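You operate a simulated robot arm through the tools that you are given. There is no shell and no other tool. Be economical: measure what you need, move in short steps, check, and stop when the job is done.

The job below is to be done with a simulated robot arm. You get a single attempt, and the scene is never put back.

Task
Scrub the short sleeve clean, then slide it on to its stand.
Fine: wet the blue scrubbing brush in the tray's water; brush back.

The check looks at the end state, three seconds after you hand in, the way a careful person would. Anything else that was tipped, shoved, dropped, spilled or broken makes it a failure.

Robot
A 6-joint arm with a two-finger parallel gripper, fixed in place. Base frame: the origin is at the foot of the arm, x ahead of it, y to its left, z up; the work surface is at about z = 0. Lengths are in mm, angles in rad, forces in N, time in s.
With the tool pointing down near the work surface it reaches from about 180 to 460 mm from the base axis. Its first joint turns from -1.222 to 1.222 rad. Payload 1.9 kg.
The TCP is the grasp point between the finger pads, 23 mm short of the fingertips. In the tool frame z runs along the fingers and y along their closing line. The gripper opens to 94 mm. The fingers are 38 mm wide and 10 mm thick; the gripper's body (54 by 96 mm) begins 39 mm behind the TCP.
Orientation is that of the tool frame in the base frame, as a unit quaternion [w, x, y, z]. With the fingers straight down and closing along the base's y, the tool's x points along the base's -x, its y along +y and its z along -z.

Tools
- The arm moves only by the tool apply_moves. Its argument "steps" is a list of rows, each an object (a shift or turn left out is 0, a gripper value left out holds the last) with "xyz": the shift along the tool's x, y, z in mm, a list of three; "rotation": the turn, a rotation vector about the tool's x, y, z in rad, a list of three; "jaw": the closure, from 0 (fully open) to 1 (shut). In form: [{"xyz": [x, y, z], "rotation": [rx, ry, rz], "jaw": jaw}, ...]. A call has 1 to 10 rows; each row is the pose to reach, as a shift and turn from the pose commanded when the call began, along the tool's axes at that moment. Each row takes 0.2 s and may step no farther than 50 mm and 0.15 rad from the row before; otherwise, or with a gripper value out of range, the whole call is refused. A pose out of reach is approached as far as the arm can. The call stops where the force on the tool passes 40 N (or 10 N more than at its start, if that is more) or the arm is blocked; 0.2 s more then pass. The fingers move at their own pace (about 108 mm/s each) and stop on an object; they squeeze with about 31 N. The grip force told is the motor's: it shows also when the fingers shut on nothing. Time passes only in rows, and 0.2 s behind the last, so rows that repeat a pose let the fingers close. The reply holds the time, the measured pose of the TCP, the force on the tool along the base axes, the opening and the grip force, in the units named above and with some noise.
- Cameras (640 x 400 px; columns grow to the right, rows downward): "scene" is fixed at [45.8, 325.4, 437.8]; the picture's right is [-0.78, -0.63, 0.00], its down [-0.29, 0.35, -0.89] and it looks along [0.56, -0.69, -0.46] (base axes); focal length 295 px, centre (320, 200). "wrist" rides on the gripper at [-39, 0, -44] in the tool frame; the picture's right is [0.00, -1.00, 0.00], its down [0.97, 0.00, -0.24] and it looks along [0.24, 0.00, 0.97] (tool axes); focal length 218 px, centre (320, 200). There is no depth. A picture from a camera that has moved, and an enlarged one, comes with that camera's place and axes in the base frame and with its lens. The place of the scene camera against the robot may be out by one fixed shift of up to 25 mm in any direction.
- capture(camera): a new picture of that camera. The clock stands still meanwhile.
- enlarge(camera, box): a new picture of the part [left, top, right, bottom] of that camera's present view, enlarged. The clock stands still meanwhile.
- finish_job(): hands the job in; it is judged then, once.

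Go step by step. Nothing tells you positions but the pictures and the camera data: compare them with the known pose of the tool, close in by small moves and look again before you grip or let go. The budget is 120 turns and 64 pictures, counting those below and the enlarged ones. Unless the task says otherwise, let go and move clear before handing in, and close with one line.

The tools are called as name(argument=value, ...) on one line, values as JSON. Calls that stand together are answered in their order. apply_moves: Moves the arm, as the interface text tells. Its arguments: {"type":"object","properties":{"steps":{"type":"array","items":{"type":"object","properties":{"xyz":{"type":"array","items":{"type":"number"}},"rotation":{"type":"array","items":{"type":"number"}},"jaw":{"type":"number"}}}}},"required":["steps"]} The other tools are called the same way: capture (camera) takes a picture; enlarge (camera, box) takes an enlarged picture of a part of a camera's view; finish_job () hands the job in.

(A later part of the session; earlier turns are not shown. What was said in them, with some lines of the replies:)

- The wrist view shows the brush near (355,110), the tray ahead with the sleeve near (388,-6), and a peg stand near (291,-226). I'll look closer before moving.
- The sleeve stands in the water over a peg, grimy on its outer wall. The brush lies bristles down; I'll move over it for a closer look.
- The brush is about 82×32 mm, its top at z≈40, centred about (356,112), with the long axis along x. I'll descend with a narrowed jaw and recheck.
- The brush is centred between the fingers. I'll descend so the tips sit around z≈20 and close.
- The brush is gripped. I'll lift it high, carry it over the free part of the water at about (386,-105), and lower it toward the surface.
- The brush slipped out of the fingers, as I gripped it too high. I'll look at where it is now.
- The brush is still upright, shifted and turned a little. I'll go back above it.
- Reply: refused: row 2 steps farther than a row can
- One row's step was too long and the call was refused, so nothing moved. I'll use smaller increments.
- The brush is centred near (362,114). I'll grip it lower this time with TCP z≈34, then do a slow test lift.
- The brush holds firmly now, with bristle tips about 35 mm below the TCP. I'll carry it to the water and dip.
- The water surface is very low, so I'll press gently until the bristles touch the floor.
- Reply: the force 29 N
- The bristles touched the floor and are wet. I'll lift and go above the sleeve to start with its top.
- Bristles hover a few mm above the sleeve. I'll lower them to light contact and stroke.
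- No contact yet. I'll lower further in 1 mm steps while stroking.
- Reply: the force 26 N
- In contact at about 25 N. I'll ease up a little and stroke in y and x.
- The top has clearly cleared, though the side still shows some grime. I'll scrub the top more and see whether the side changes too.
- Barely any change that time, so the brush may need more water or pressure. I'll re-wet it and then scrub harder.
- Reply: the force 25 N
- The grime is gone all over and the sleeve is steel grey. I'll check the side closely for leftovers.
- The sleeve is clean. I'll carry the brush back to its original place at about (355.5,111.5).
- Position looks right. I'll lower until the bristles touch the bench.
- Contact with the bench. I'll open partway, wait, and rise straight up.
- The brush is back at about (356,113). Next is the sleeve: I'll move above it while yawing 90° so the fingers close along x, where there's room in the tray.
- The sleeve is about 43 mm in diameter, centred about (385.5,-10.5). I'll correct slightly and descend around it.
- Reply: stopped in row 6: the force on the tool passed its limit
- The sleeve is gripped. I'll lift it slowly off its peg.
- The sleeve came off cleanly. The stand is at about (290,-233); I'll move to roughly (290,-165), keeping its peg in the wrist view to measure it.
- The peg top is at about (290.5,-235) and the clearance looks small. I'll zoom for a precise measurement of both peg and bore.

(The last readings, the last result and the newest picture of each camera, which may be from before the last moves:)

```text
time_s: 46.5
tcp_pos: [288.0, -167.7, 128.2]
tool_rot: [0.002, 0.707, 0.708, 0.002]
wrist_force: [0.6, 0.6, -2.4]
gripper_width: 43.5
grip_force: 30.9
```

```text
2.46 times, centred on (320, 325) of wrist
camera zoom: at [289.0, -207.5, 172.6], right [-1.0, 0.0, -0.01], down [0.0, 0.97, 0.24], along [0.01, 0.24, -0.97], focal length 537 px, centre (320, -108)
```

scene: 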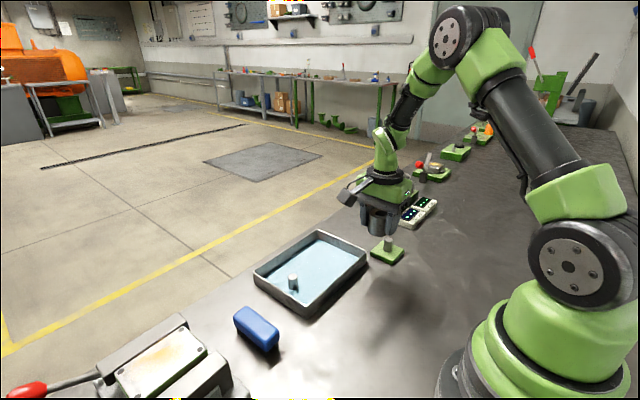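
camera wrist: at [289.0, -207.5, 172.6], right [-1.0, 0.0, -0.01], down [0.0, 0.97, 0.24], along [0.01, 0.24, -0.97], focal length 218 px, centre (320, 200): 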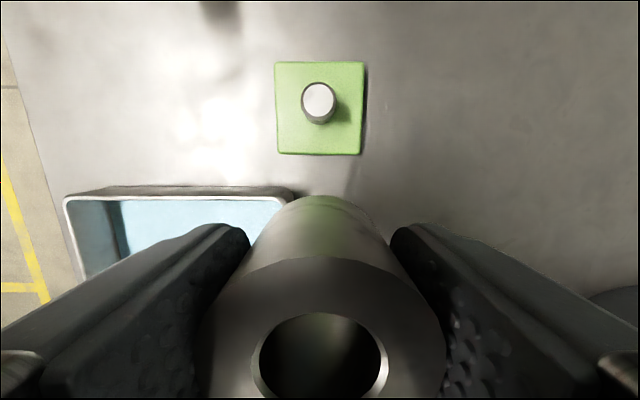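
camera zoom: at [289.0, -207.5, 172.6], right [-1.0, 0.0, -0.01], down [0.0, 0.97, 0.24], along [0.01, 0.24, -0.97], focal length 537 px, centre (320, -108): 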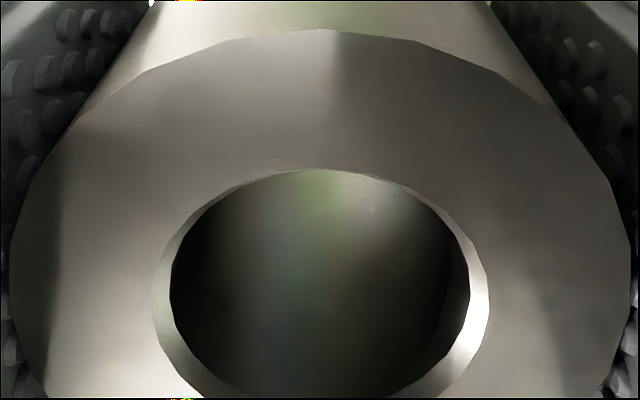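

Peg is about 20 mm diameter with its top near z≈41, and the bore is about 21.5 mm; both are chamfered. I'll move the sleeve above it (−63 y, +1.4 x), straighten the tiny tilt and stop 10 mm above.

apply_moves(steps=[{"xyz": [-32, 0.7, 0], "rotation": [0.0057, 0, 0]}, {"xyz": [-63, 1.4, 0], "rotation": [0.0057, 0, 0]}, {"xyz": [-63, 1.4, 25], "rotation": [0.0057, 0, 0]}, {"xyz": [-63, 1.4, 46], "rotation": [0.0057, 0, 0]}, {"xyz": [-63, 1.4, 46], "rotation": [0.0057, 0, 0]}])

enlarge(camera="scene", box=[350, 200, 430, 270])

enlarge(camera="wrist", box=[190, 180, 450, 400])

```text
time_s: 47.7
tcp_pos: [291.1, -229.5, 82.0]
tool_rot: [0.001, 0.705, 0.709, 0.001]
wrist_force: [-0.8, 0.9, -2.0]
gripper_width: 43.7
grip_force: 30.5
```

```text
5.71 times, centred on (390, 235) of scene
camera zoom: at [45.9, 325.3, 437.8], right [-0.78, -0.63, 0.0], down [-0.29, 0.35, -0.89], along [0.56, -0.69, -0.46], focal length 1684 px, centre (-80, 0)
```

zoom: 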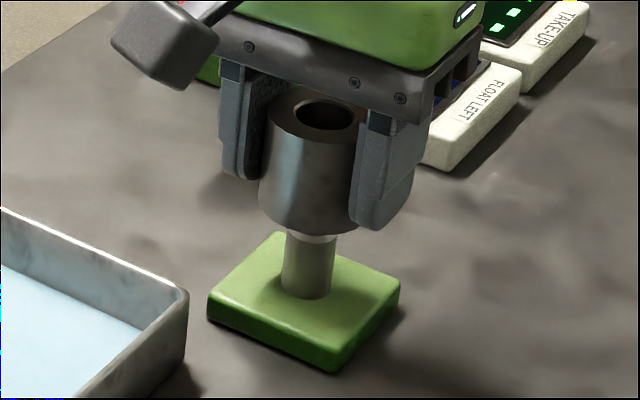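

```text
1.82 times, centred on (320, 290) of wrist
camera zoom: at [292.2, -269.5, 126.9], right [-1.0, 0.0, 0.0], down [0.0, 0.97, 0.24], along [0.0, 0.24, -0.97], focal length 397 px, centre (320, 36)
```

zoom: 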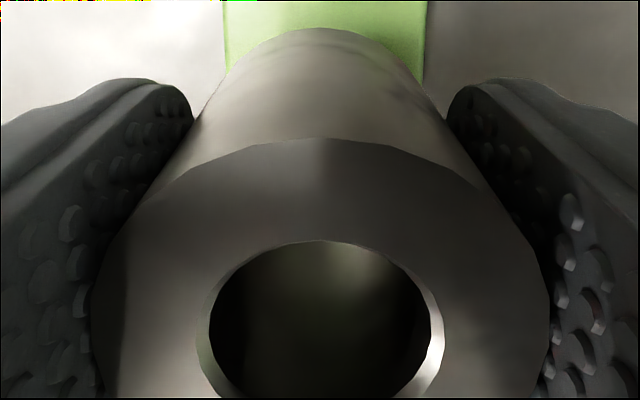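

The alignment looks good within about 1 mm. I'll nudge −0.6 mm in x and lower slowly while watching the force.

apply_moves(steps=[{"xyz": [0, -0.6, 4]}, {"xyz": [0, -0.6, 8]}, {"xyz": [0, -0.6, 11]}, {"xyz": [0, -0.6, 13]}, {"xyz": [0, -0.6, 15]}])

enlarge(camera="scene", box=[350, 200, 430, 270])

```text
time_s: 48.9
tcp_pos: [292.4, -227.7, 65.2]
tool_rot: [0.0, 0.707, 0.707, -0.001]
wrist_force: [-17.9, -6.1, 23.2]
gripper_width: 44.2
grip_force: 30.7
```

```text
5.71 times, centred on (390, 235) of scene
camera zoom: at [45.8, 325.4, 437.7], right [-0.78, -0.63, 0.0], down [-0.29, 0.35, -0.89], along [0.56, -0.69, -0.46], focal length 1684 px, centre (-80, 0)
```

zoom: 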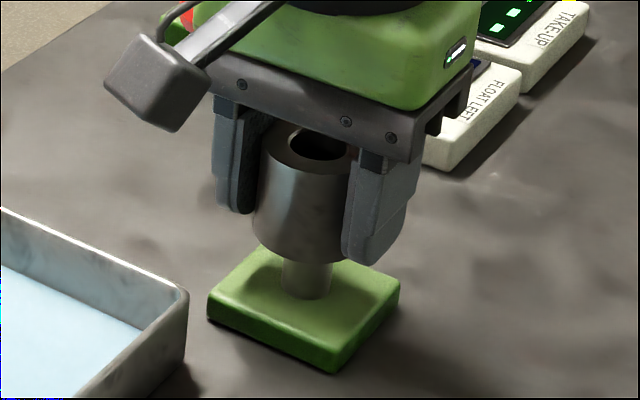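

It touched the chamfer: the force pushes the tool toward −x and slightly −y, so I'll back off, shift that way and try again.

apply_moves(steps=[{"xyz": [0, 0, -3]}, {"xyz": [-0.6, -1.5, -3]}, {"xyz": [-0.6, -1.5, -1]}, {"xyz": [-0.6, -1.5, 1]}, {"xyz": [-0.6, -1.5, 2.5]}])

```text
time_s: 50.1
tcp_pos: [290.7, -229.8, 62.5]
tool_rot: [0.001, 0.707, 0.708, 0.001]
wrist_force: [-0.9, 0.4, -3.4]
gripper_width: 43.8
grip_force: 31.3
```

No side force now, and it's lower than before, so the peg is in the bore. I'll continue down gently.

apply_moves(steps=[{"xyz": [0, 0, 3]}, {"xyz": [0, 0, 6]}, {"xyz": [0, 0, 9]}, {"xyz": [0, 0, 12]}])

enlarge(camera="scene", box=[350, 200, 430, 270])

```text
time_s: 51.1
tcp_pos: [290.9, -227.9, 50.4]
tool_rot: [0.002, 0.706, 0.708, 0.0]
wrist_force: [0.1, 1.0, -2.1]
gripper_width: 43.8
grip_force: 31.1
```

```text
5.71 times, centred on (390, 235) of scene
camera zoom: at [45.9, 325.3, 437.8], right [-0.78, -0.63, 0.0], down [-0.29, 0.35, -0.89], along [0.56, -0.69, -0.46], focal length 1684 px, centre (-80, 0)
```

zoom: 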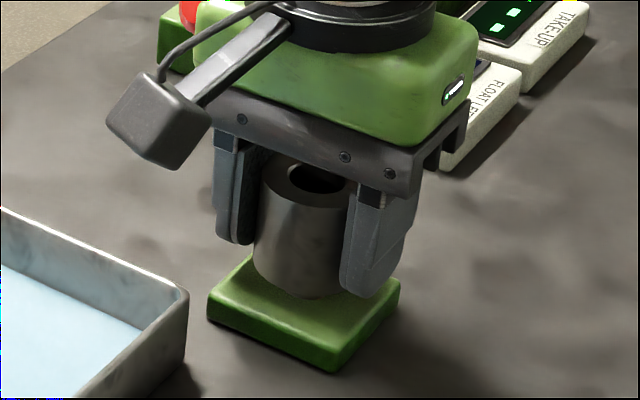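

It's sliding on freely. I'll continue until it seats.

apply_moves(steps=[{"xyz": [0, 0, 3]}, {"xyz": [0, 0, 5]}, {"xyz": [0, 0, 7]}, {"xyz": [0, 0, 8.5]}])

enlarge(camera="scene", box=[350, 200, 430, 270])

```text
time_s: 52.1
tcp_pos: [290.8, -228.7, 42.1]
tool_rot: [0.0, 0.707, 0.708, 0.002]
wrist_force: [0.5, 0.4, -1.9]
gripper_width: 43.8
grip_force: 30.6
```

```text
5.71 times, centred on (390, 235) of scene
camera zoom: at [45.9, 325.3, 437.8], right [-0.78, -0.63, 0.0], down [-0.29, 0.35, -0.89], along [0.56, -0.69, -0.46], focal length 1684 px, centre (-80, 0)
```

zoom: 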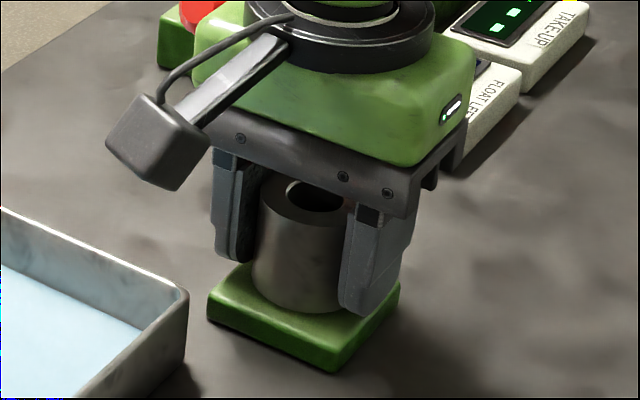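

apply_moves(steps=[{"xyz": [0, 0, 1]}, {"xyz": [0, 0, 2]}, {"xyz": [0, 0, 3]}, {"xyz": [0, 0, 4]}])

```text
time_s: 53.1
tcp_pos: [289.8, -229.2, 39.5]
tool_rot: [0.0, 0.706, 0.708, 0.001]
wrist_force: [-11.6, 5.1, 22.8]
gripper_width: 43.8
grip_force: 30.7
```

It's seated with about 23 N upward. I'll open and rise straight up.

apply_moves(steps=[{"xyz": [0, 0, 0], "jaw": 0.25}, {"xyz": [0, 0, 0], "jaw": 0.25}, {"xyz": [0, 0, -15], "jaw": 0.25}, {"xyz": [0, 0, -40], "jaw": 0.25}, {"xyz": [0, 0, -85], "jaw": 0.25}, {"xyz": [0, 0, -120], "jaw": 0.25}, {"xyz": [45, 0, -130], "jaw": 0.25}])

capture(camera="scene")

enlarge(camera="scene", box=[350, 200, 430, 270])

capture(camera="wrist")

```text
time_s: 54.7
tcp_pos: [291.4, -182.2, 166.3]
tool_rot: [0.0, 0.706, 0.708, 0.0]
wrist_force: [1.1, 0.5, -0.2]
gripper_width: 70.2
grip_force: 0.1
```

```text
17 pictures are left
```

scene: 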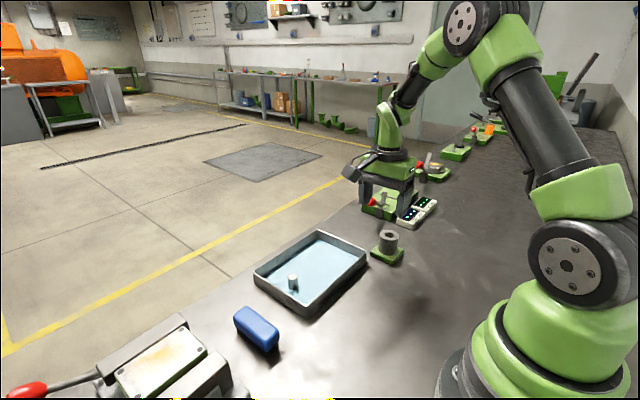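

```text
5.71 times, centred on (390, 235) of scene
camera zoom: at [45.9, 325.3, 437.8], right [-0.78, -0.63, 0.0], down [-0.29, 0.35, -0.89], along [0.56, -0.69, -0.46], focal length 1684 px, centre (-80, 0)
```

zoom: 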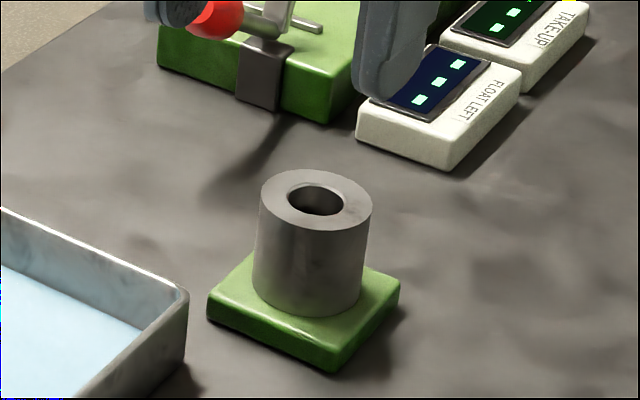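

```text
15 pictures are left
camera wrist: at [292.1, -222.6, 211.8], right [-1.0, 0.0, 0.0], down [0.0, 0.97, 0.24], along [0.0, 0.24, -0.97], focal length 218 px, centre (320, 200)
```

wrist: 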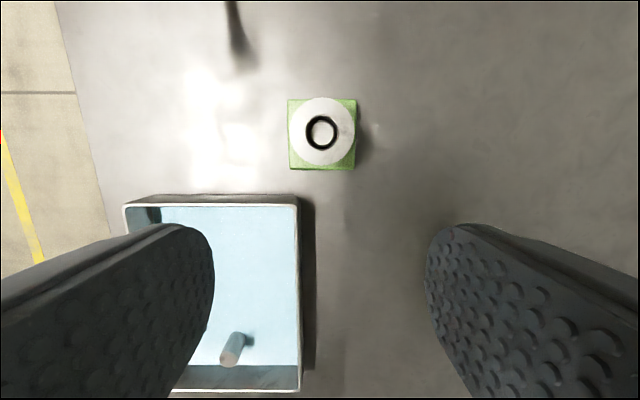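

The sleeve is clean and flush on its stand, the brush is back upright in its place, the tray looks undisturbed, and the arm is clear. Handing in.

finish_job()

```text
The job is handed in.
```

I wetted the brush, scrubbed the sleeve clean and seated it on its stand, then put the brush back within about 2 mm of its original spot. The brush slipped from my first grip and landed upright near its place, and nothing else was tipped or spilled.
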